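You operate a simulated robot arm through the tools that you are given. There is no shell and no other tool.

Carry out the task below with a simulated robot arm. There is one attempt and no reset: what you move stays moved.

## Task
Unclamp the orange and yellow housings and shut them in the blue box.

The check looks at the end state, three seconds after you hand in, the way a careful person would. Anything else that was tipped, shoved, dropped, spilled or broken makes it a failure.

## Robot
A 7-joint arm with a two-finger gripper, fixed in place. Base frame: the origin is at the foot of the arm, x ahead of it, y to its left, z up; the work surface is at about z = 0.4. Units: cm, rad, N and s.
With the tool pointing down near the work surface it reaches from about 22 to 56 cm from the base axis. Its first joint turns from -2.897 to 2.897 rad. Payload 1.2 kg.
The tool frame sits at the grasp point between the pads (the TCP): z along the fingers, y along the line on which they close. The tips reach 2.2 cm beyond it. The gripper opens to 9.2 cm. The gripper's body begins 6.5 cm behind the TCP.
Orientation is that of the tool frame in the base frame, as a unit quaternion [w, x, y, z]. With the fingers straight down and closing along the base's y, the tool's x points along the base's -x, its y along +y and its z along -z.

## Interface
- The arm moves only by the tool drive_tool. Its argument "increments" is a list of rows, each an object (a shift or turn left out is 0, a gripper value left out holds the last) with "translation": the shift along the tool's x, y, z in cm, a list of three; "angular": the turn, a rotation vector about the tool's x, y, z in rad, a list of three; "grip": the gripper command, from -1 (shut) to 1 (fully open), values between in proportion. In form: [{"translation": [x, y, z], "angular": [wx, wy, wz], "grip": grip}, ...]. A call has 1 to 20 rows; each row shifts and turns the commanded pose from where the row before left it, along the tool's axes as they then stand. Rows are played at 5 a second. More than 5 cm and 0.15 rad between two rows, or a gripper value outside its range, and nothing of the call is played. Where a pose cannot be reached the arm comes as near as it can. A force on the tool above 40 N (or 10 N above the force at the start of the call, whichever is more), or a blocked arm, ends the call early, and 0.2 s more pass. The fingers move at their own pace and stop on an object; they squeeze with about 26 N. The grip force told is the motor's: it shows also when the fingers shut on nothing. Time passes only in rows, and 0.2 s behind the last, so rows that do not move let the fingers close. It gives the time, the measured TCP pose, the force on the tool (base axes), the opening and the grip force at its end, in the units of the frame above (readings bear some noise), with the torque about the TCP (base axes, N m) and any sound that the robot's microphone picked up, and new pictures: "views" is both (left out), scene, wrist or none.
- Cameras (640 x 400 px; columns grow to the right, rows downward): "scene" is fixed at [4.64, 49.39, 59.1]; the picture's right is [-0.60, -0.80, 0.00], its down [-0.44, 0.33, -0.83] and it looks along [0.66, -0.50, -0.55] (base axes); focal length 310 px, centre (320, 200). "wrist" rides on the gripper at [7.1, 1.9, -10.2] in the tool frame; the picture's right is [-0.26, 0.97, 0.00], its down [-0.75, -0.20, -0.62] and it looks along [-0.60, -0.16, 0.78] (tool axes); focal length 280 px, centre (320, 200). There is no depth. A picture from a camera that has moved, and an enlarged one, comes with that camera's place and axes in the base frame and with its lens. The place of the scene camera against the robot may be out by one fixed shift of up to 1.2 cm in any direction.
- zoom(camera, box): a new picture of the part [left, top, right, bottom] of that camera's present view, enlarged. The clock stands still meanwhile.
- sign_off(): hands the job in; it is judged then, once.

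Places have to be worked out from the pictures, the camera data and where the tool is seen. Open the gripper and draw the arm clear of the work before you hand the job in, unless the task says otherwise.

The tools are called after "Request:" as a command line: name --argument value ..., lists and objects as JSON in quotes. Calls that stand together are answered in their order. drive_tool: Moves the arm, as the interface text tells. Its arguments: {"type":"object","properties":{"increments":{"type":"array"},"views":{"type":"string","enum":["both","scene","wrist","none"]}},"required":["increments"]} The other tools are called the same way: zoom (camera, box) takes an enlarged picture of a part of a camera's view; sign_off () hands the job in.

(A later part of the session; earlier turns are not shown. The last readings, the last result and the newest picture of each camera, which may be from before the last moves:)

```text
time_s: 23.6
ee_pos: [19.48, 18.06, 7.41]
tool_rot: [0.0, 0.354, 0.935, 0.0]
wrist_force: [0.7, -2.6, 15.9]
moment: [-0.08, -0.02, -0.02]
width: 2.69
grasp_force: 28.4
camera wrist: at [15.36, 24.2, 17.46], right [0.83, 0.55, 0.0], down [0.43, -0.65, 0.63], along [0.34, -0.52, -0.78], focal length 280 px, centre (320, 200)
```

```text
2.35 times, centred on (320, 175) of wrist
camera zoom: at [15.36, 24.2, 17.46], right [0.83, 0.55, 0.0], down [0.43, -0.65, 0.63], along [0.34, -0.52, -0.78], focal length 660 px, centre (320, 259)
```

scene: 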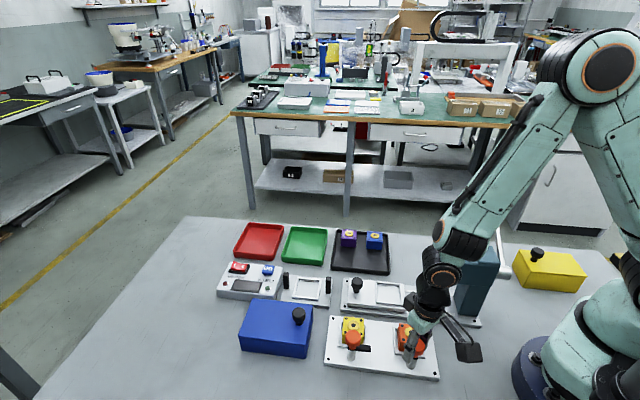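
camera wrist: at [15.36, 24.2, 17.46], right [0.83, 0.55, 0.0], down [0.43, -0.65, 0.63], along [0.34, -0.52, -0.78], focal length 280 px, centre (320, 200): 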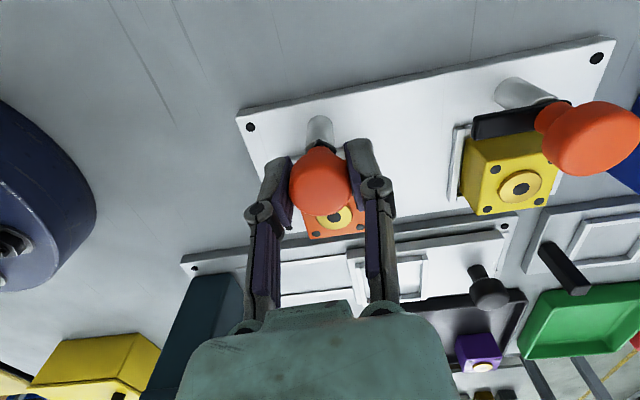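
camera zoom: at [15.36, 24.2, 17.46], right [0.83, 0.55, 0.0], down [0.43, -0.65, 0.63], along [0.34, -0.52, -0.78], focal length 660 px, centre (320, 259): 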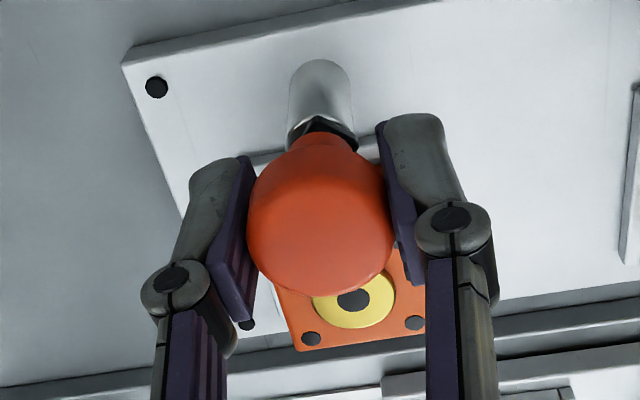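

The bar is turning with the fingers and there is no resisting torque. I finish the 90° turn, then open and lift.

Request:
drive_tool --increments '[{"angular": [0, 0, 0.12]}, {"angular": [0, 0, 0.12]}, {"angular": [0, 0, 0.12]}, {"angular": [0, 0, 0.12]}, {"angular": [0, 0, 0.12]}, {"angular": [0, 0, 0.12]}, {"angular": [0, 0, 0.12]}, {}, {"grip": 0.0}, {"grip": 0.0}, {"translation": [0, 0, -3], "grip": 0.0}, {"translation": [0, 0, -4]}, {"translation": [0, 0, -4]}, {}]'

Request:
zoom --camera "scene" --box '[310, 300, 450, 388]'

```text
time_s: 26.6
ee_pos: [19.43, 17.98, 18.41]
tool_rot: [0.001, 0.703, 0.711, -0.001]
wrist_force: [0.3, -0.5, 0.6]
moment: [-0.01, 0.03, 0.02]
width: 4.63
grasp_force: 0.1
camera wrist: at [21.25, 25.15, 28.5], right [0.97, -0.25, 0.0], down [-0.2, -0.76, 0.63], along [-0.16, -0.6, -0.78], focal length 280 px, centre (320, 200)
```

scene: 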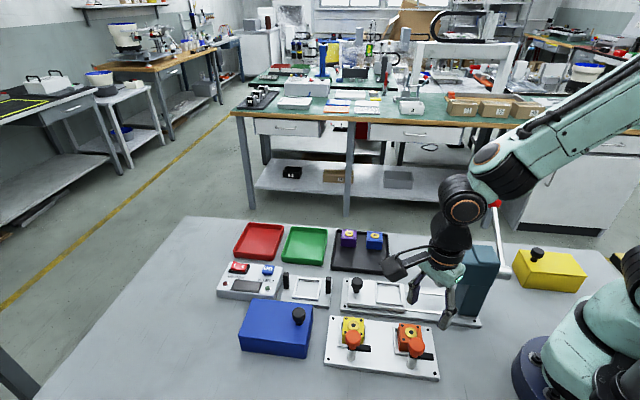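
wrist: 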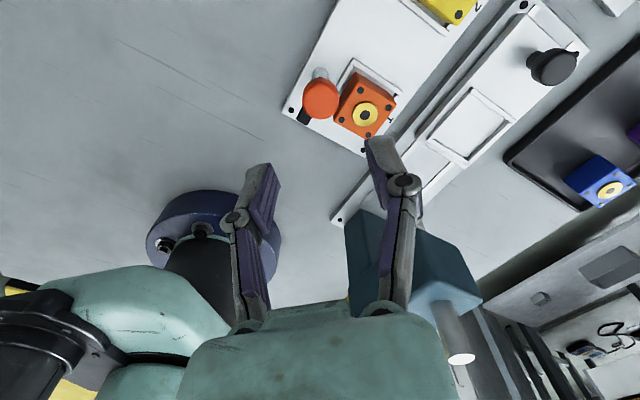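

```text
4.55 times, centred on (380, 344) of scene
camera zoom: at [4.64, 49.39, 59.1], right [-0.6, -0.8, 0.0], down [-0.44, 0.33, -0.83], along [0.66, -0.5, -0.55], focal length 1409 px, centre (47, -454)
```

zoom: 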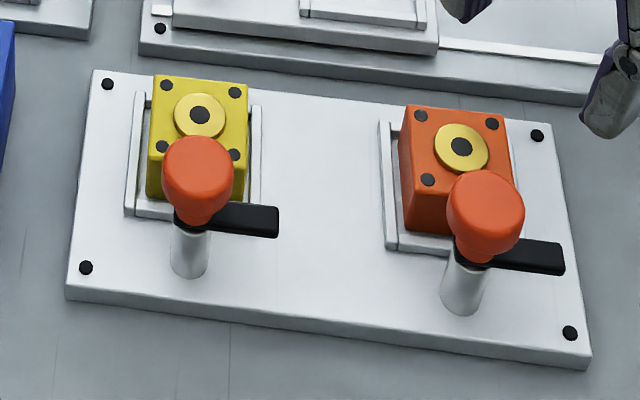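

Both bars are now clear of the housings. Next comes the box lid, so I turn the tool to yaw +45° to close across the box's short side.

Request:
drive_tool --increments '[{"translation": [0, 0, -2], "grip": 1, "angular": [0, 0, -0.146]}, {"angular": [0, 0, -0.146]}, {"angular": [0, 0, -0.146]}, {"angular": [0, 0, -0.146]}, {"angular": [0, 0, -0.146]}, {"angular": [0, 0, -0.146]}, {"angular": [0, 0, -0.146]}, {"angular": [0, 0, -0.146]}, {"angular": [0, 0, -0.146]}, {"angular": [0, 0, -0.146]}, {"angular": [0, 0, -0.146]}, {"angular": [0, 0, -0.146]}, {"angular": [0, 0, -0.146]}, {"angular": [0, 0, -0.146]}, {"angular": [0, 0, -0.146]}, {"angular": [0, 0, -0.146]}, {}]' --views "wrist"

```text
time_s: 30.2
ee_pos: [19.47, 18.01, 20.43]
tool_rot: [0.0, -0.38, 0.925, 0.0]
wrist_force: [0.2, 0.3, 0.8]
moment: [0.0, -0.01, -0.01]
width: 9.19
grasp_force: 0.1
camera wrist: at [13.01, 14.46, 30.47], right [-0.49, 0.87, 0.0], down [0.68, 0.38, 0.62], along [0.54, 0.31, -0.78], focal length 280 px, centre (320, 200)
```

wrist: 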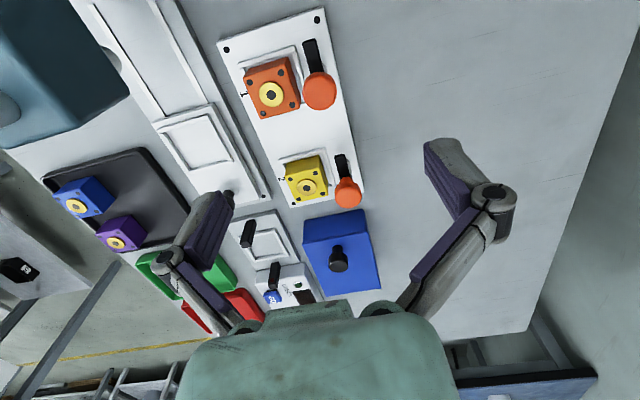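

Now I move above the lid knob at about (37, 31).

Request:
drive_tool --increments '[{"translation": [-4.33, -0.63, 0.4]}, {"translation": [-4.33, -0.63, 0.4]}, {"translation": [-4.33, -0.63, 0.4]}, {"translation": [-4.33, -0.63, 0.4]}, {"translation": [-4.33, -0.63, 0.4]}, {}, {}]'

Request:
zoom --camera "wrist" --box '[220, 30, 420, 200]'

```text
time_s: 31.8
ee_pos: [36.97, 30.99, 18.34]
tool_rot: [0.0, -0.378, 0.926, 0.001]
wrist_force: [-0.2, -0.4, -0.4]
moment: [-0.02, 0.03, -0.01]
width: 9.18
grasp_force: 0.1
camera wrist: at [30.6, 27.42, 28.37], right [-0.49, 0.87, 0.0], down [0.68, 0.38, 0.62], along [0.54, 0.31, -0.78], focal length 280 px, centre (320, 200)
```

scene: 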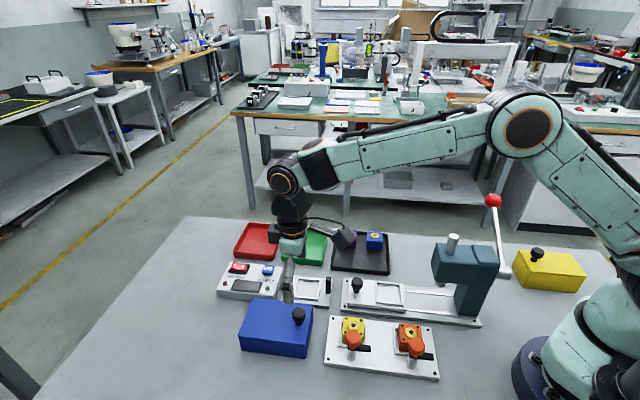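
wrist: 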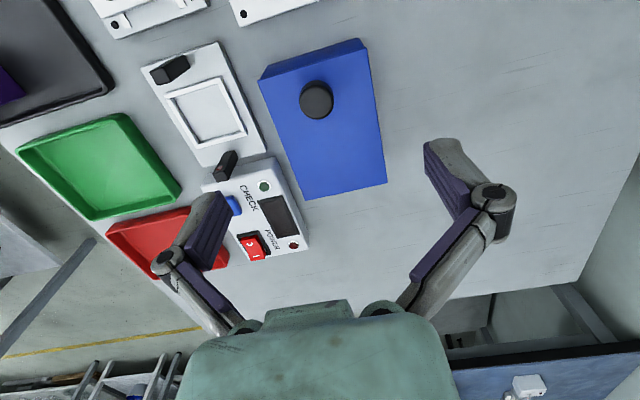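

```text
2.35 times, centred on (320, 115) of wrist
camera zoom: at [30.6, 27.42, 28.37], right [-0.49, 0.87, 0.0], down [0.68, 0.38, 0.62], along [0.54, 0.31, -0.78], focal length 660 px, centre (320, 400)
```

zoom: 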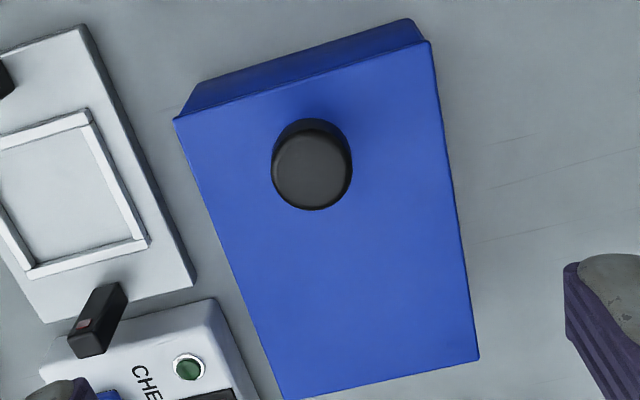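

The lid knob is at about (37.1, 30.9), the box's corners agree with my earlier estimate (top about 12.7 × 8.8 cm at z≈5), and the hinge end is near (44.5, 38.4). I lower to z≈7.9 so the tips stay above the lid, and grip the knob head.

Request:
drive_tool --increments '[{"translation": [-0.05, -0.13, 3.6]}, {"translation": [0, 0, 3.6]}, {"translation": [0, 0, 2.3]}, {"translation": [0, 0, 0.9]}, {"grip": 0.2}, {"grip": -0.3}, {"grip": -1}, {"grip": -1}, {"grip": -1}]'

Request:
zoom --camera "wrist" --box '[220, 60, 440, 260]'

Request:
zoom --camera "scene" --box '[230, 270, 330, 365]'

```text
time_s: 33.8
ee_pos: [37.29, 30.86, 8.12]
tool_rot: [0.001, -0.378, 0.926, 0.001]
wrist_force: [2.7, -2.0, 9.4]
moment: [0.05, -0.05, 0.09]
width: 2.42
grasp_force: 27.5
camera wrist: at [30.82, 27.31, 18.07], right [-0.49, 0.87, 0.0], down [0.68, 0.38, 0.63], along [0.55, 0.31, -0.78], focal length 280 px, centre (320, 200)
```

scene: 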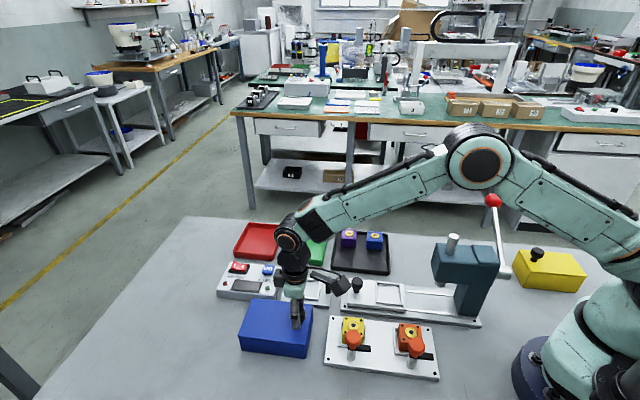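
wrist: 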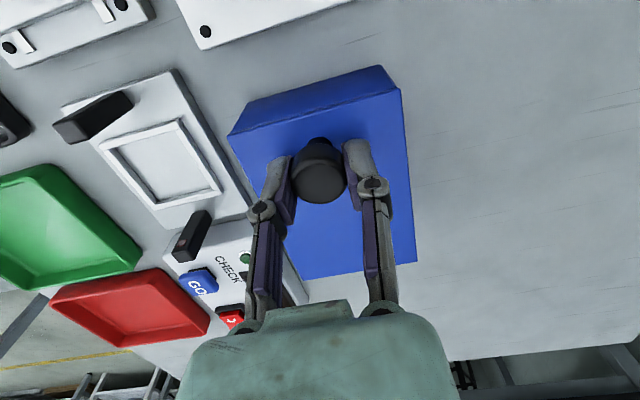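

```text
2.00 times, centred on (330, 160) of wrist
camera zoom: at [30.82, 27.31, 18.07], right [-0.49, 0.87, 0.0], down [0.68, 0.38, 0.63], along [0.55, 0.31, -0.78], focal length 561 px, centre (300, 280)
```

zoom: 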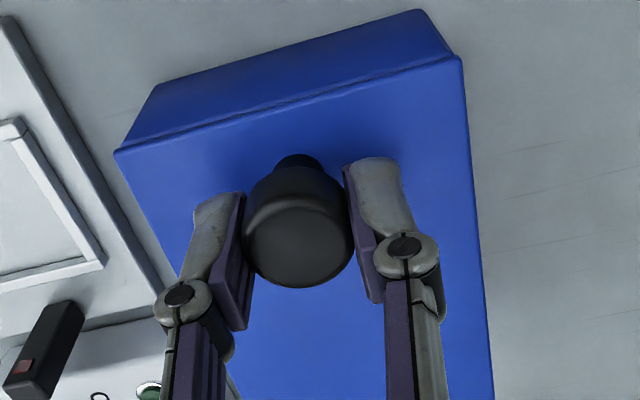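

```text
4.21 times, centred on (280, 318) of scene
camera zoom: at [4.64, 49.39, 59.1], right [-0.6, -0.8, 0.0], down [-0.44, 0.33, -0.83], along [0.66, -0.5, -0.55], focal length 1305 px, centre (488, -295)
```

zoom: 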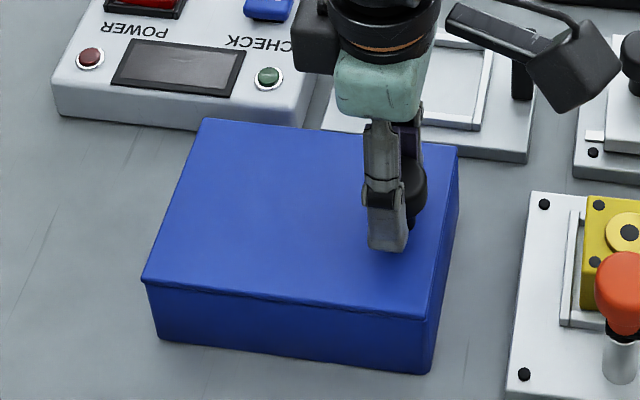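

Knob gripped (2.4 cm) with small forces. I raise it along an arc about the far-end hinge for the first 10° and check the response.

Request:
drive_tool --increments '[{"translation": [-0.13, 0, -0.46]}, {"translation": [-0.14, 0, -0.46]}, {"translation": [-0.15, 0, -0.45]}, {"translation": [-0.16, 0, -0.44]}, {}]'

Request:
zoom --camera "scene" --box '[230, 270, 330, 365]'

```text
time_s: 34.5
ee_pos: [37.21, 30.75, 8.49]
tool_rot: [-0.006, -0.379, 0.925, -0.002]
wrist_force: [2.3, 0.7, -3.2]
moment: [-0.02, 0.08, 0.01]
width: 2.49
grasp_force: 27.4
stopped in row 3: the force on the tool passed its limit at 53 N (the readings are from after the stop); the commanded pose is now the measured one
camera wrist: at [30.87, 27.37, 18.58], right [-0.49, 0.87, 0.0], down [0.69, 0.39, 0.62], along [0.54, 0.3, -0.79], focal length 280 px, centre (320, 200)
```

scene: 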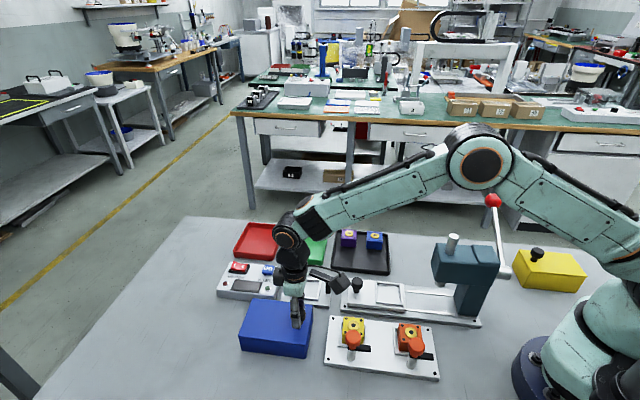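
wrist: 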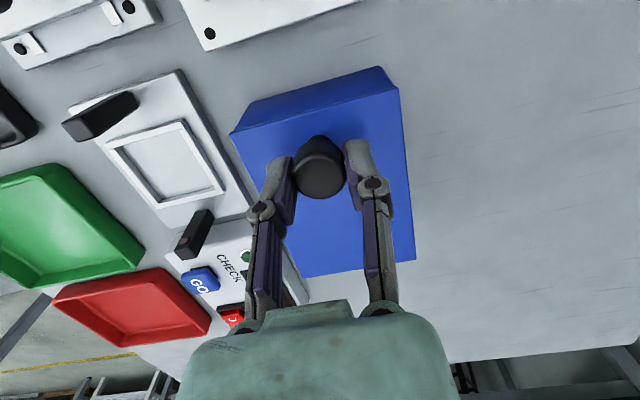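

```text
4.21 times, centred on (280, 318) of scene
camera zoom: at [4.64, 49.39, 59.1], right [-0.6, -0.8, 0.0], down [-0.44, 0.33, -0.83], along [0.66, -0.5, -0.55], focal length 1305 px, centre (488, -295)
```

zoom: 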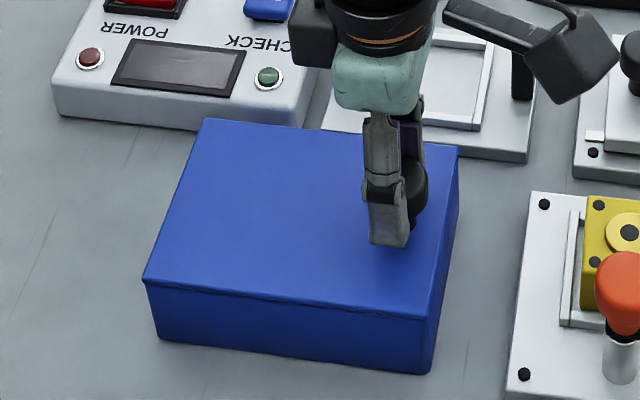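

The pull reached 53 N and the fingers slid up the knob without the lid lifting, so it may slide, twist, or stick instead. I look closely at the lid's edges.

Request:
zoom --camera "wrist" --box '[225, 60, 345, 150]'

Request:
zoom --camera "wrist" --box '[330, 55, 430, 140]'

Request:
zoom --camera "scene" --box '[235, 325, 320, 365]'

Request:
zoom --camera "scene" --box '[235, 290, 285, 350]'

```text
4.44 times, centred on (285, 105) of wrist
camera zoom: at [30.87, 27.37, 18.58], right [-0.49, 0.87, 0.0], down [0.69, 0.39, 0.62], along [0.54, 0.3, -0.79], focal length 1246 px, centre (476, 622)
```

zoom: 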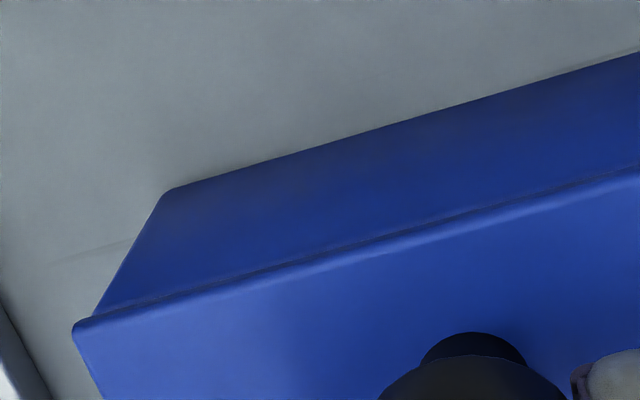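

```text
4.71 times, centred on (380, 98) of wrist
camera zoom: at [30.87, 27.37, 18.58], right [-0.49, 0.87, 0.0], down [0.69, 0.39, 0.62], along [0.54, 0.3, -0.79], focal length 1320 px, centre (38, 682)
```

zoom: 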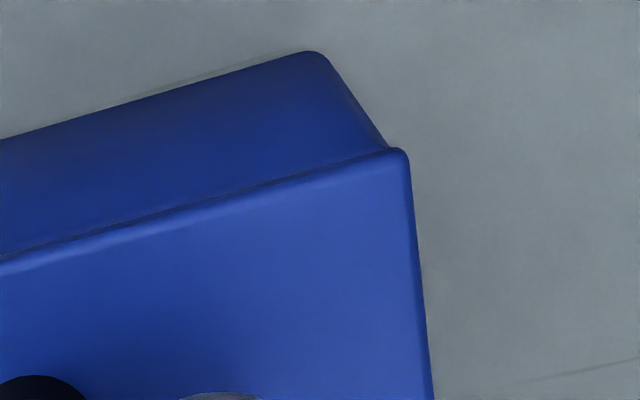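

```text
7.53 times, centred on (278, 345) of scene
camera zoom: at [4.64, 49.39, 59.1], right [-0.6, -0.8, 0.0], down [-0.44, 0.33, -0.83], along [0.66, -0.5, -0.55], focal length 2334 px, centre (640, -892)
```

zoom: 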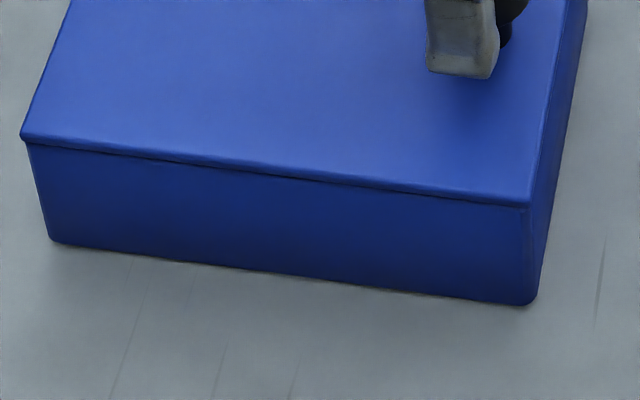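

```text
6.67 times, centred on (260, 320) of scene
camera zoom: at [4.64, 49.39, 59.1], right [-0.6, -0.8, 0.0], down [-0.44, 0.33, -0.83], along [0.66, -0.5, -0.55], focal length 2066 px, centre (720, -600)
```

zoom: 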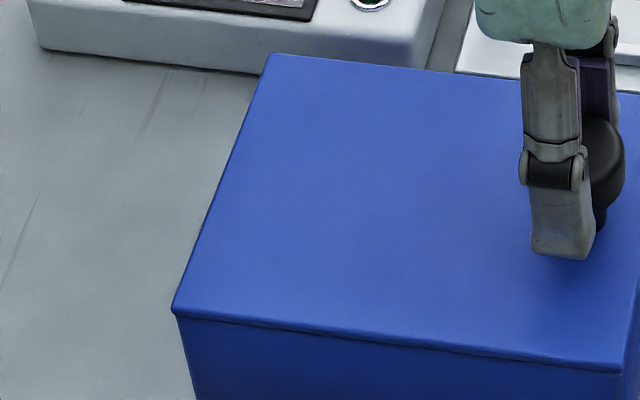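

The lid doesn't lift even at that pull and the box didn't move, so a sliding lid looks likely. I regrip the knob lower and test a gentle pull toward the near end (-u).

Request:
drive_tool --increments '[{"grip": 0.0}, {"grip": 0.0}, {"translation": [0, 0, 0.6]}, {"grip": -1}, {"grip": -1}, {"grip": -1}, {}]' --views "none"

Request:
drive_tool --increments '[{"translation": [0.15, 0, 0]}, {"translation": [0.15, 0, 0]}, {"translation": [0.15, 0, 0]}]'

```text
time_s: 36.1
ee_pos: [37.26, 30.94, 7.99]
tool_rot: [-0.004, -0.378, 0.926, -0.002]
wrist_force: [1.0, -1.8, 15.4]
moment: [0.01, -0.02, 0.03]
width: 2.44
grasp_force: 28.3
```

```text
time_s: 36.9
ee_pos: [37.02, 30.64, 8.04]
tool_rot: [-0.002, -0.378, 0.926, -0.002]
wrist_force: [22.5, 17.7, -0.5]
moment: [0.31, -0.29, 0.04]
width: 2.44
grasp_force: 28.1
camera wrist: at [30.62, 27.13, 18.03], right [-0.49, 0.87, 0.0], down [0.68, 0.38, 0.62], along [0.54, 0.3, -0.78], focal length 280 px, centre (320, 200)
```

scene: 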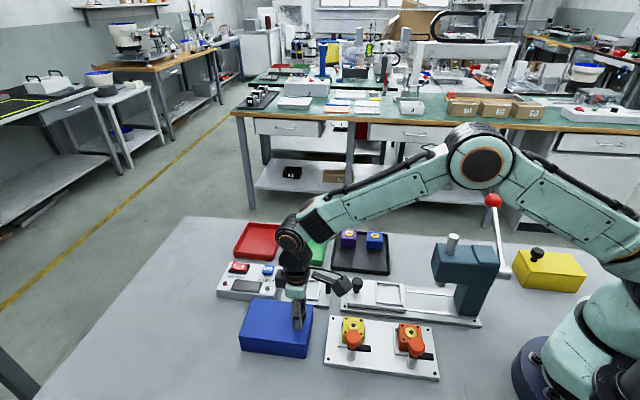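
wrist: 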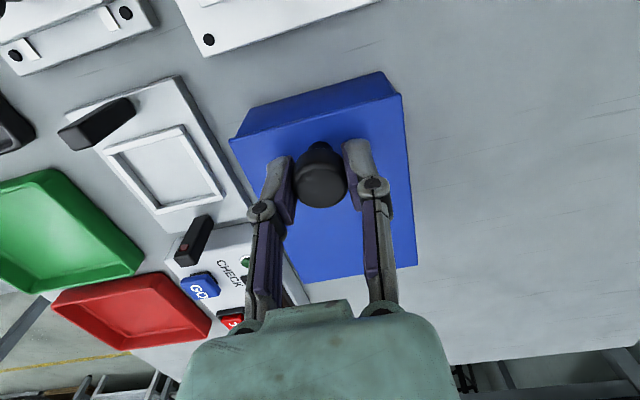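

About 28 N resists toward -u, so that way is blocked. I test the opposite direction, +u.

Request:
drive_tool --increments '[{"translation": [-0.2, 0, 0]}, {"translation": [-0.2, 0, 0]}, {"translation": [-0.2, 0, 0]}, {"translation": [-0.15, 0, 0]}, {"translation": [-0.15, 0, 0]}]' --views "wrist"

```text
time_s: 38.1
ee_pos: [37.5, 31.14, 7.88]
tool_rot: [-0.006, -0.378, 0.926, -0.002]
wrist_force: [-2.3, 2.3, 24.2]
moment: [-0.1, 0.15, 0.04]
width: 2.41
grasp_force: 27.6
camera wrist: at [31.2, 27.68, 18.03], right [-0.49, 0.87, 0.0], down [0.69, 0.39, 0.62], along [0.54, 0.3, -0.79], focal length 280 px, centre (320, 200)
```

wrist: 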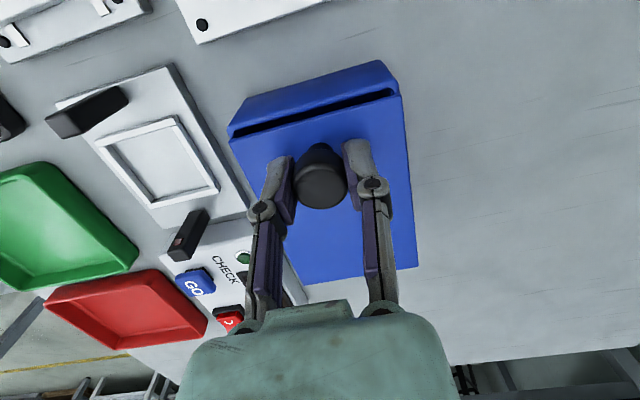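

A gap opened at the near end: the lid slides toward +u. I unload the vertical force and keep sliding.

Request:
drive_tool --increments '[{"translation": [-0.3, 0, -0.15]}, {"translation": [-0.5, 0, 0]}, {"translation": [-0.5, 0, 0]}, {"translation": [-0.5, 0, 0]}, {"translation": [-0.5, 0, 0]}, {"translation": [-0.5, 0, 0]}, {"translation": [-0.5, 0, 0]}, {}]'

```text
time_s: 39.9
ee_pos: [39.96, 33.46, 7.89]
tool_rot: [-0.007, -0.378, 0.926, -0.002]
wrist_force: [-4.3, 4.3, -8.2]
moment: [-0.18, 0.18, 0.06]
width: 2.42
grasp_force: 28.0
camera wrist: at [33.53, 30.0, 18.05], right [-0.49, 0.87, 0.0], down [0.69, 0.39, 0.61], along [0.54, 0.3, -0.79], focal length 280 px, centre (320, 200)
```

scene: 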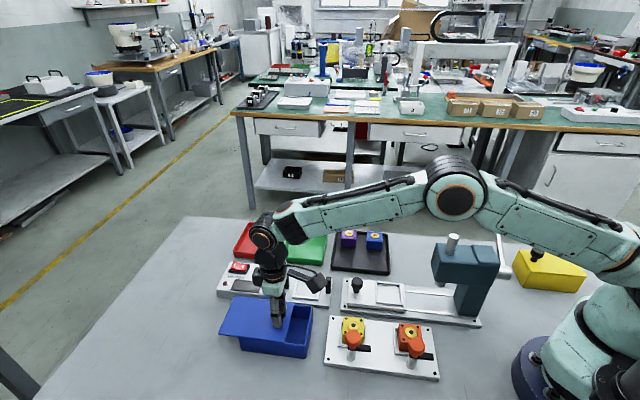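
wrist: 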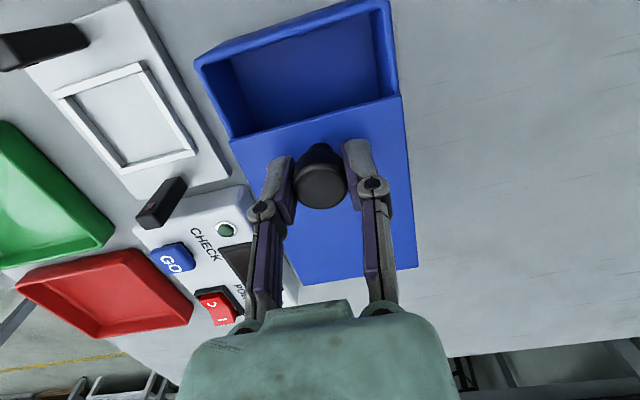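

Sliding works well with low force, and the box interior is showing. I continue 4 cm more.

Request:
drive_tool --increments '[{"translation": [-0.5, 0, -0.05]}, {"translation": [-0.5, 0, 0]}, {"translation": [-0.5, 0, 0]}, {"translation": [-0.5, 0, 0]}, {"translation": [-0.5, 0, 0]}, {"translation": [-0.5, 0, 0]}, {"translation": [-0.5, 0, 0]}, {"translation": [-0.5, 0, 0]}, {}]'

Request:
zoom --camera "scene" --box '[200, 270, 330, 370]'

```text
time_s: 41.9
ee_pos: [42.53, 36.33, 8.02]
tool_rot: [-0.007, -0.378, 0.926, -0.003]
wrist_force: [-4.3, 4.6, -17.5]
moment: [-0.21, 0.24, -0.02]
width: 2.38
grasp_force: 27.6
camera wrist: at [36.31, 32.8, 18.08], right [-0.49, 0.87, 0.0], down [0.69, 0.39, 0.61], along [0.54, 0.3, -0.79], focal length 280 px, centre (320, 200)
```

scene: 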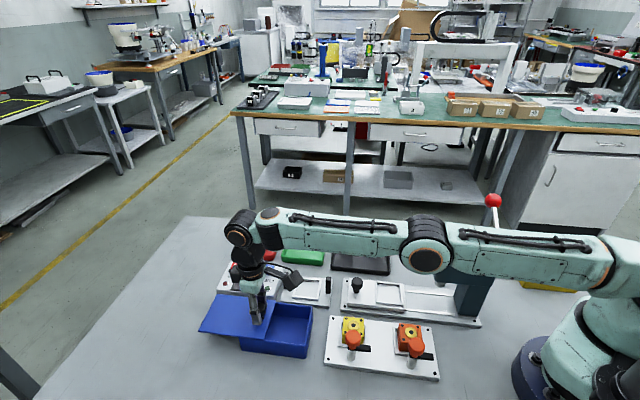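
wrist: 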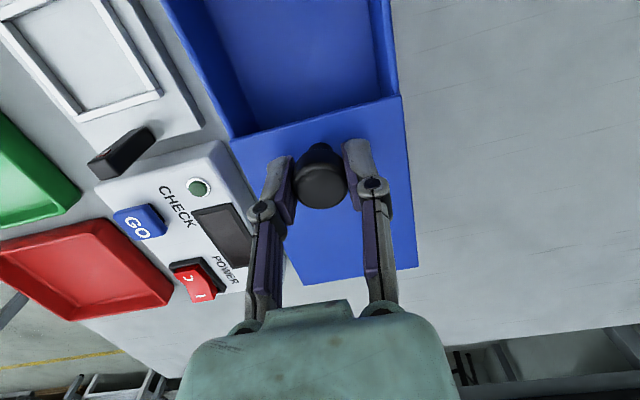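

```text
4.00 times, centred on (265, 320) of scene
camera zoom: at [4.64, 49.39, 59.1], right [-0.6, -0.8, 0.0], down [-0.44, 0.33, -0.83], along [0.66, -0.5, -0.55], focal length 1240 px, centre (540, -280)
```

zoom: 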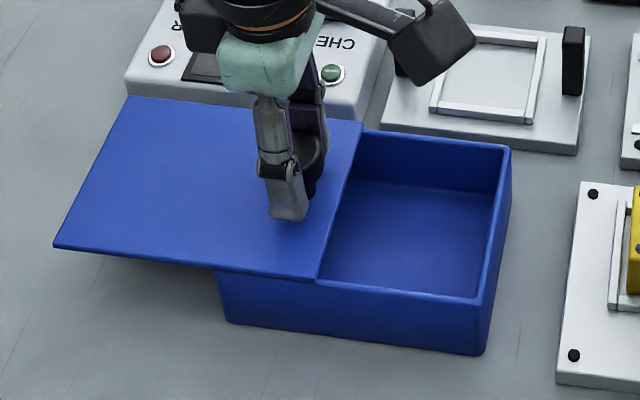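

The lid is open about 7.5 cm. I try another 2.5 cm, watching for an end stop or the reach limit.

Request:
drive_tool --increments '[{"translation": [-0.5, 0, 0.1]}, {"translation": [-0.5, 0, 0]}, {"translation": [-0.5, 0, 0]}, {"translation": [-0.5, 0, 0]}, {"translation": [-0.5, 0, 0]}, {}]'

Request:
zoom --camera "scene" --box '[180, 270, 330, 370]'

```text
time_s: 43.3
ee_pos: [42.54, 36.25, 7.96]
tool_rot: [-0.007, -0.377, 0.926, -0.003]
wrist_force: [-3.8, 3.5, -24.6]
moment: [0.11, -0.02, 0.05]
width: 2.42
grasp_force: 28.0
out of reach, approached as far as the arm can: row 1, 2, 3, 4, 5
camera wrist: at [36.34, 32.82, 18.09], right [-0.49, 0.87, 0.0], down [0.69, 0.39, 0.61], along [0.54, 0.3, -0.79], focal length 280 px, centre (320, 200)
```

scene: 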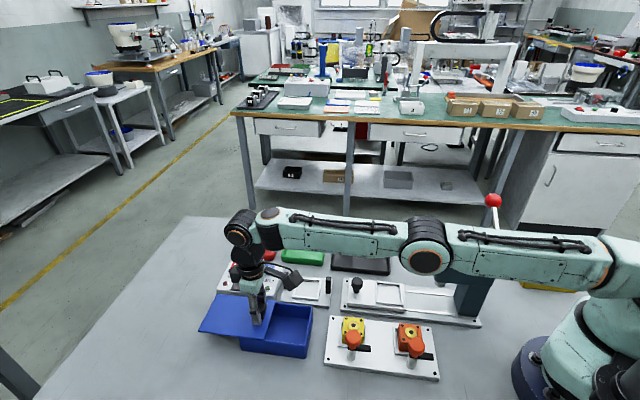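
wrist: 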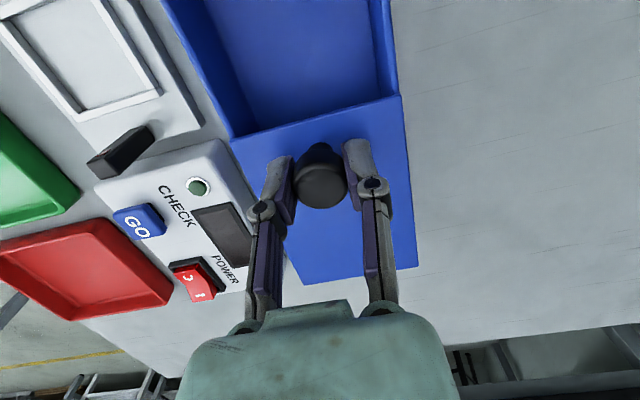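

```text
4.00 times, centred on (255, 320) of scene
camera zoom: at [4.64, 49.39, 59.1], right [-0.6, -0.8, 0.0], down [-0.44, 0.33, -0.83], along [0.66, -0.5, -0.55], focal length 1240 px, centre (580, -280)
```

zoom: 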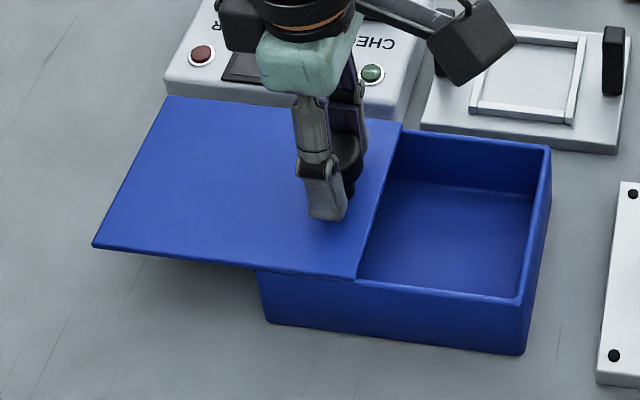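

The arm is at its reach limit with the tool vertical. Tilting the fingers outward should gain reach, so I tilt in small steps while holding the knob.

Request:
drive_tool --increments '[{"angular": [0, -0.05, 0]}, {"angular": [0, -0.05, 0]}, {"angular": [0, -0.05, 0]}, {}]' --views "wrist"

```text
time_s: 44.3
ee_pos: [42.62, 36.31, 8.06]
tool_rot: [0.065, -0.378, 0.923, 0.026]
wrist_force: [-3.8, 3.8, -0.4]
moment: [-0.25, 0.39, 0.06]
width: 2.44
grasp_force: 28.2
camera wrist: at [35.31, 31.8, 17.03], right [-0.49, 0.87, 0.04], down [0.61, 0.32, 0.72], along [0.62, 0.38, -0.69], focal length 280 px, centre (320, 200)
```

wrist: 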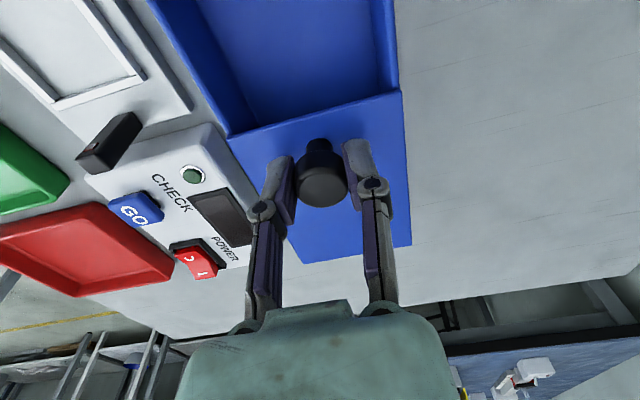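

The tilt worked with little load. I tilt a further 0.2 rad and then slide along +u again.

Request:
drive_tool --increments '[{"angular": [0, -0.05, 0]}, {"angular": [0, -0.05, 0]}, {"angular": [0, -0.05, 0]}, {"angular": [0, -0.05, 0]}, {"translation": [-0.47, 0, 0.17]}, {"translation": [-0.47, 0, 0.17]}, {"translation": [-0.47, 0, 0.17]}, {"translation": [-0.47, 0, 0.17]}, {"translation": [-0.47, 0, 0.17]}, {}]'

Request:
zoom --camera "scene" --box '[180, 270, 330, 370]'

```text
time_s: 46.5
ee_pos: [44.4, 37.94, 7.86]
tool_rot: [0.155, -0.374, 0.912, 0.063]
wrist_force: [-5.6, 6.7, -3.9]
moment: [0.14, -0.08, 0.03]
width: 2.44
grasp_force: 28.5
camera wrist: at [35.9, 32.41, 15.07], right [-0.5, 0.86, 0.09], down [0.5, 0.21, 0.84], along [0.7, 0.46, -0.54], focal length 280 px, centre (320, 200)
```

scene: 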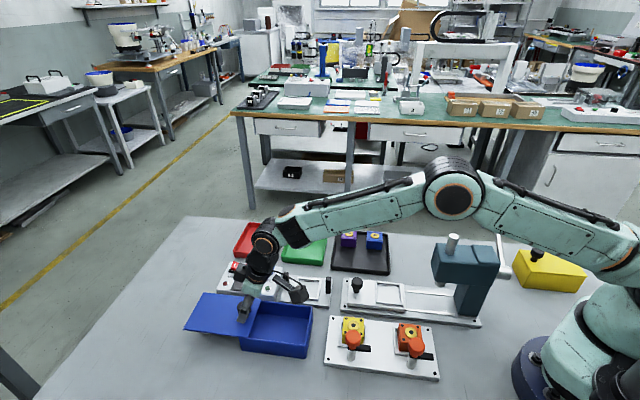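
wrist: 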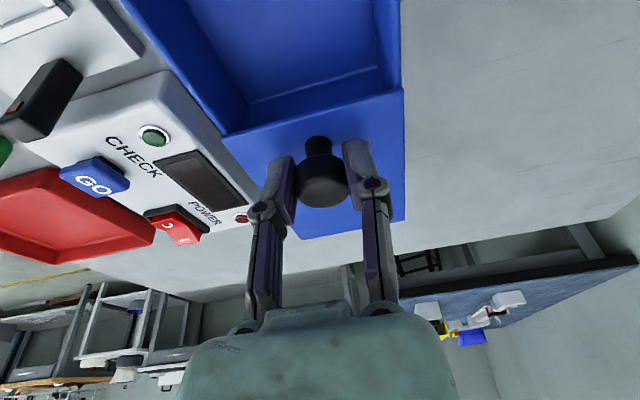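

```text
4.00 times, centred on (255, 320) of scene
camera zoom: at [4.64, 49.39, 59.1], right [-0.6, -0.8, 0.0], down [-0.44, 0.33, -0.83], along [0.66, -0.5, -0.55], focal length 1240 px, centre (580, -280)
```

zoom: 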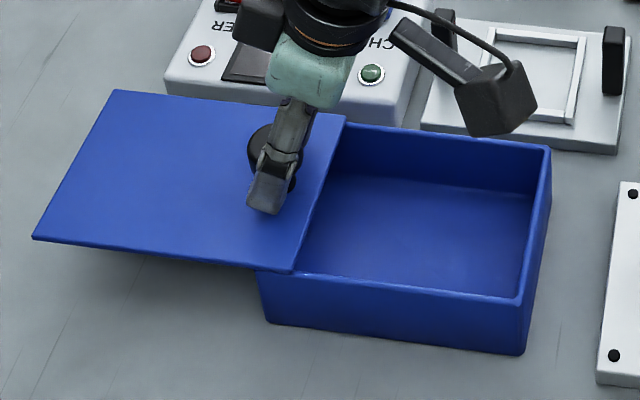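

The lid is now open about 10 cm, enough for both housings. I release the knob, back out along the fingers, straighten the tool and yaw to -45° for picking housings.

Request:
drive_tool --increments '[{"grip": 0.3}, {"grip": 0.3}, {"translation": [0, 0, -3]}, {"translation": [0, 0, -3.5]}, {"translation": [0, 0, -3.5]}, {"angular": [0, 0.12, 0]}, {"angular": [0, 0.12, 0]}, {"angular": [0, 0.11, 0]}, {"angular": [0, 0, 0.1428]}, {"angular": [0, 0, 0.1428]}, {"angular": [0, 0, 0.1428]}, {"angular": [0, 0, 0.1428]}, {"angular": [0, 0, 0.1428]}, {"angular": [0, 0, 0.1428]}, {"angular": [0, 0, 0.1428]}, {"angular": [0, 0, 0.1428]}, {"angular": [0, 0, 0.1428]}, {"angular": [0, 0, 0.1428]}, {"angular": [0, 0, 0.1428]}, {}]'

```text
time_s: 50.7
ee_pos: [42.0, 35.84, 17.48]
tool_rot: [-0.003, 0.387, 0.922, -0.006]
wrist_force: [-1.1, -0.3, 0.5]
moment: [0.02, 0.03, -0.05]
width: 6.0
grasp_force: 0.1
camera wrist: at [38.58, 42.26, 27.44], right [0.87, 0.49, -0.01], down [0.39, -0.68, 0.63], along [0.3, -0.55, -0.78], focal length 280 px, centre (320, 200)
```

scene: 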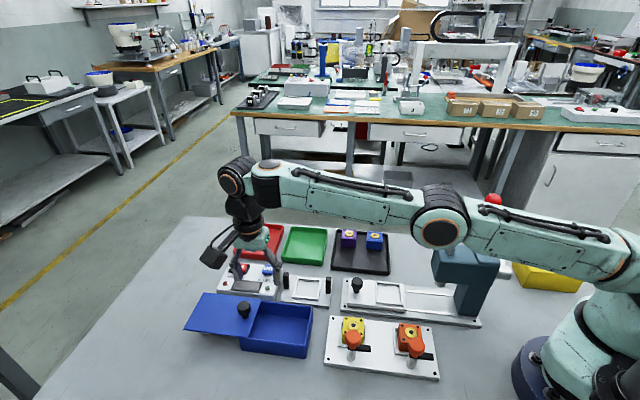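
wrist: 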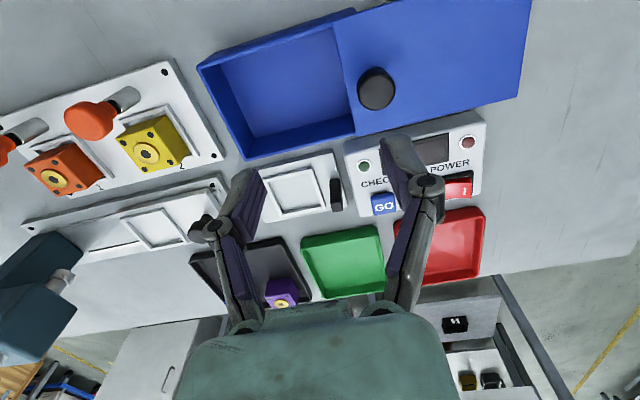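

The box stands open and untouched. I move above the yellow housing near (30.4, 22.5).

Request:
drive_tool --increments '[{"translation": [-0.36, -4.39, 0]}, {"translation": [-0.36, -4.39, 0]}, {"translation": [-0.36, -4.39, 0]}, {"translation": [-0.36, -4.39, 0]}, {"grip": 0.5}, {}]' --views "wrist"

Request:
zoom --camera "wrist" --box '[250, 20, 410, 140]'

```text
time_s: 52.1
ee_pos: [30.45, 22.39, 17.68]
tool_rot: [-0.002, 0.387, 0.922, -0.006]
wrist_force: [0.6, 0.1, 0.1]
moment: [-0.01, -0.01, -0.01]
width: 6.89
grasp_force: 0.0
camera wrist: at [27.01, 28.92, 27.73], right [0.87, 0.49, -0.01], down [0.39, -0.68, 0.63], along [0.3, -0.55, -0.78], focal length 280 px, centre (320, 200)
```

wrist: 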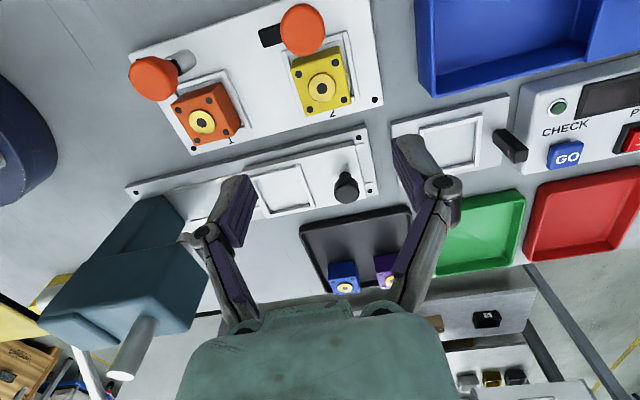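

```text
3.33 times, centred on (330, 80) of wrist
camera zoom: at [27.01, 28.92, 27.73], right [0.87, 0.49, -0.01], down [0.39, -0.68, 0.63], along [0.3, -0.55, -0.78], focal length 935 px, centre (287, 600)
```

zoom: 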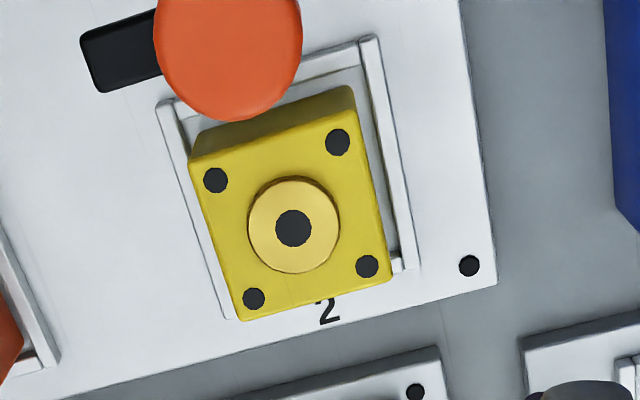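

The yellow housing's top centre is at (30.43, 22.64), square to the fingers within about 1°. I lower to z=4.5 (tips just above the pocket rails) and grip.

Request:
drive_tool --increments '[{"translation": [0.14, 0.14, 4]}, {"translation": [0, 0, 4]}, {"translation": [0, 0, 3]}, {"translation": [0, 0, 1.5]}, {"translation": [0, 0, 0.68]}, {}, {"grip": 0.0}, {"grip": -1}, {"grip": -1}, {"grip": -1}]'

Request:
zoom --camera "wrist" --box '[220, 60, 440, 260]'

```text
time_s: 54.3
ee_pos: [30.45, 22.41, 4.44]
tool_rot: [-0.002, 0.387, 0.922, -0.006]
wrist_force: [0.3, 0.2, 0.9]
moment: [0.02, -0.03, -0.01]
width: 4.11
grasp_force: 25.8
camera wrist: at [26.9, 29.0, 14.48], right [0.87, 0.49, -0.01], down [0.39, -0.68, 0.63], along [0.3, -0.55, -0.78], focal length 280 px, centre (320, 200)
```

scene: 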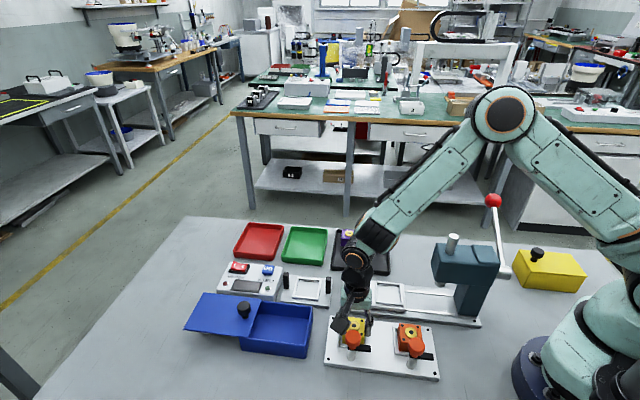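
wrist: 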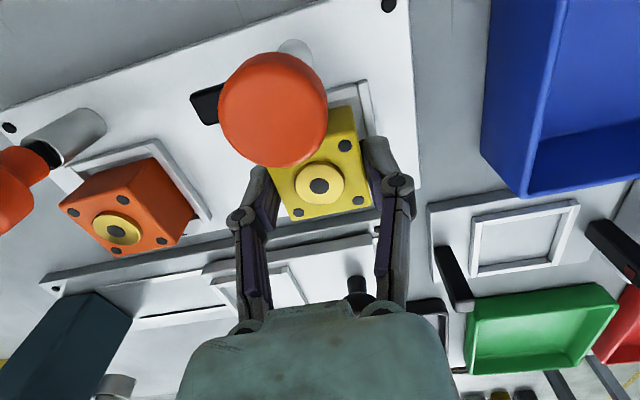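

```text
2.00 times, centred on (330, 160) of wrist
camera zoom: at [26.9, 29.0, 14.48], right [0.87, 0.49, -0.01], down [0.39, -0.68, 0.63], along [0.3, -0.55, -0.78], focal length 561 px, centre (300, 280)
```

zoom: 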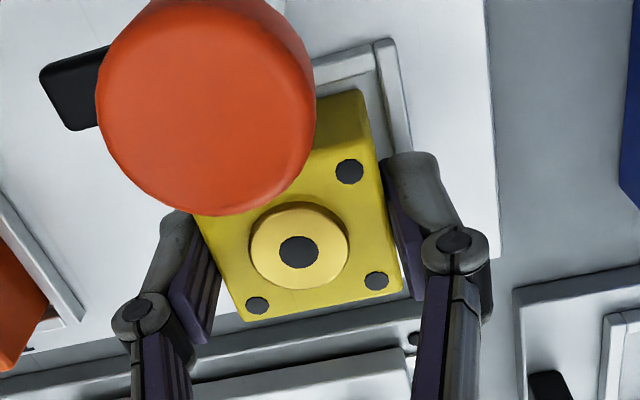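

Housing gripped at 4.1 cm with no side load. I lift it straight up.

Request:
drive_tool --increments '[{"translation": [0, 0, -1]}, {"translation": [0, 0, -2]}, {"translation": [0, 0, -3]}, {"translation": [0, 0, -4]}, {}]'

Request:
zoom --camera "scene" --box '[310, 280, 450, 388]'

```text
time_s: 55.5
ee_pos: [30.5, 22.57, 14.4]
tool_rot: [-0.002, 0.388, 0.922, -0.007]
wrist_force: [-0.6, 1.1, -1.6]
moment: [0.0, 0.0, -0.02]
width: 4.16
grasp_force: 26.5
camera wrist: at [27.01, 29.16, 24.52], right [0.87, 0.49, -0.01], down [0.39, -0.68, 0.63], along [0.3, -0.55, -0.78], focal length 280 px, centre (320, 200)
```

scene: 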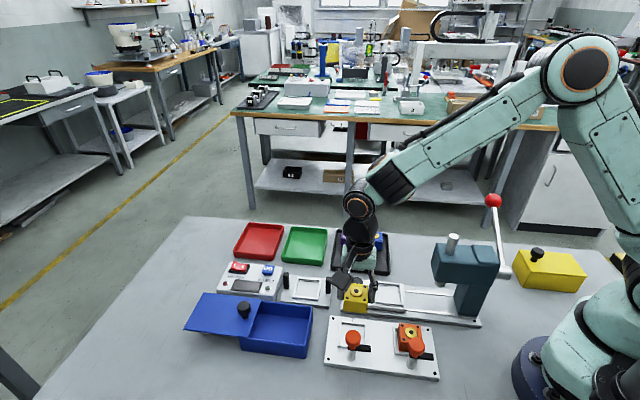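
wrist: 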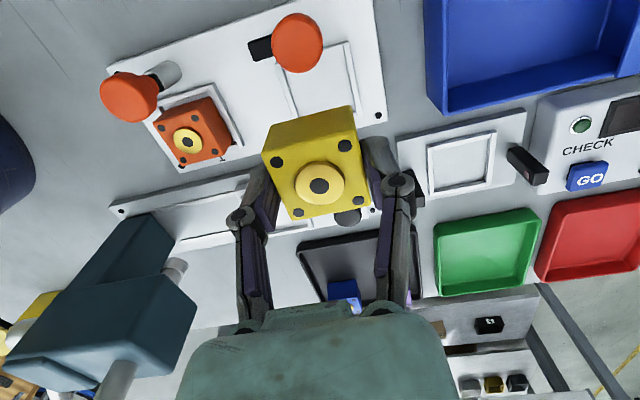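

```text
3.70 times, centred on (380, 334) of scene
camera zoom: at [4.64, 49.39, 59.1], right [-0.6, -0.8, 0.0], down [-0.44, 0.33, -0.83], along [0.66, -0.5, -0.55], focal length 1148 px, centre (98, -296)
```

zoom: 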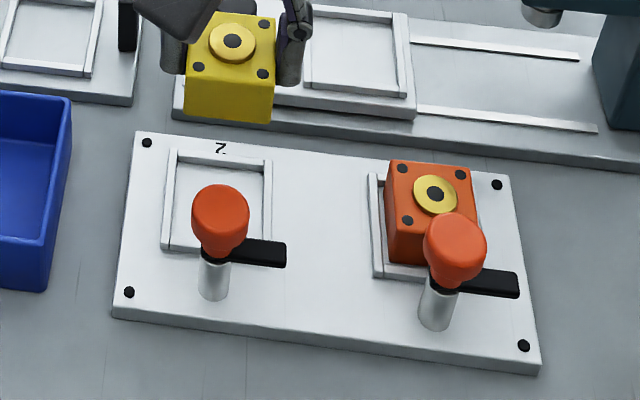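

Yellow housing is free of its pocket. I turn to yaw +45° and carry it above the box's far half.

Request:
drive_tool --increments '[{"angular": [0, 0, -0.1437]}, {"angular": [0, 0, -0.1437]}, {"angular": [0, 0, -0.1437]}, {"angular": [0, 0, -0.1437]}, {"angular": [0, 0, -0.1437]}, {"angular": [0, 0, -0.1437]}, {"angular": [0, 0, -0.1437]}, {"angular": [0, 0, -0.1437]}, {"angular": [0, 0, -0.1437]}, {"angular": [0, 0, -0.1437]}, {"angular": [0, 0, -0.1437]}, {"translation": [-3.98, 0.34, 0]}, {"translation": [-3.98, 0.34, 0]}, {"translation": [-3.98, 0.34, 0]}, {"translation": [-3.98, 0.34, 0]}, {}, {}]'

Request:
zoom --camera "wrist" --box '[180, 0, 460, 240]'

Request:
zoom --camera "scene" --box '[180, 250, 330, 370]'

```text
time_s: 59.1
ee_pos: [40.85, 34.74, 14.33]
tool_rot: [-0.007, -0.383, 0.924, -0.003]
wrist_force: [-0.2, 0.4, -0.8]
moment: [-0.04, -0.01, 0.03]
width: 4.15
grasp_force: 26.1
camera wrist: at [34.55, 31.24, 24.39], right [-0.5, 0.87, 0.0], down [0.68, 0.39, 0.61], along [0.53, 0.3, -0.79], focal length 280 px, centre (320, 200)
```

scene: 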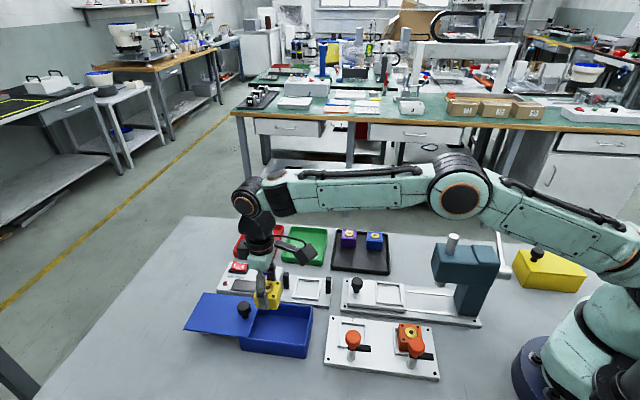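
wrist: 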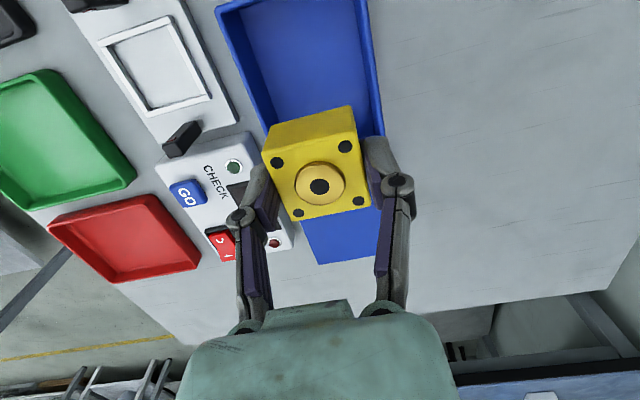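

```text
1.67 times, centred on (320, 120) of wrist
camera zoom: at [34.55, 31.24, 24.39], right [-0.5, 0.87, 0.0], down [0.68, 0.39, 0.61], along [0.53, 0.3, -0.79], focal length 467 px, centre (320, 333)
```

zoom: 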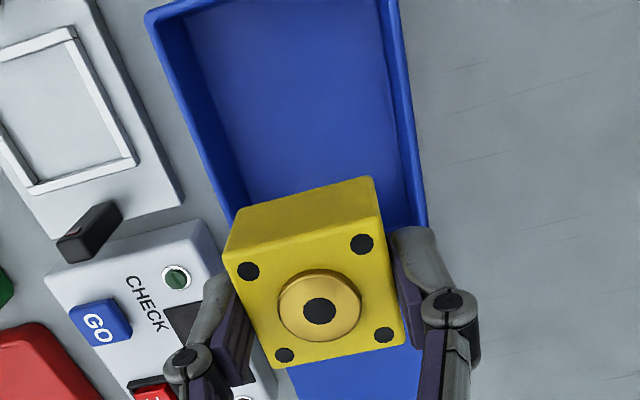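

```text
3.33 times, centred on (255, 310) of scene
camera zoom: at [4.64, 49.39, 59.1], right [-0.6, -0.8, 0.0], down [-0.44, 0.33, -0.83], along [0.66, -0.5, -0.55], focal length 1033 px, centre (537, -167)
```

zoom: 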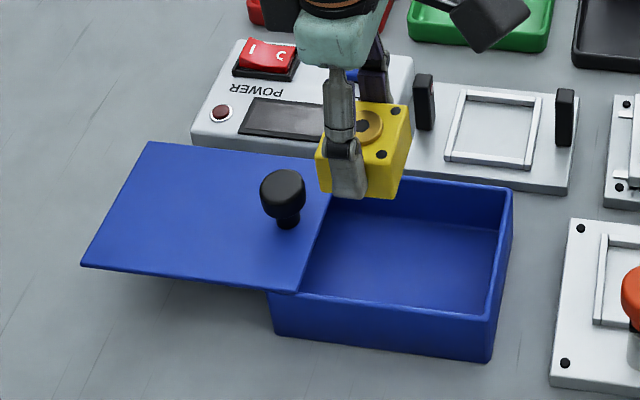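

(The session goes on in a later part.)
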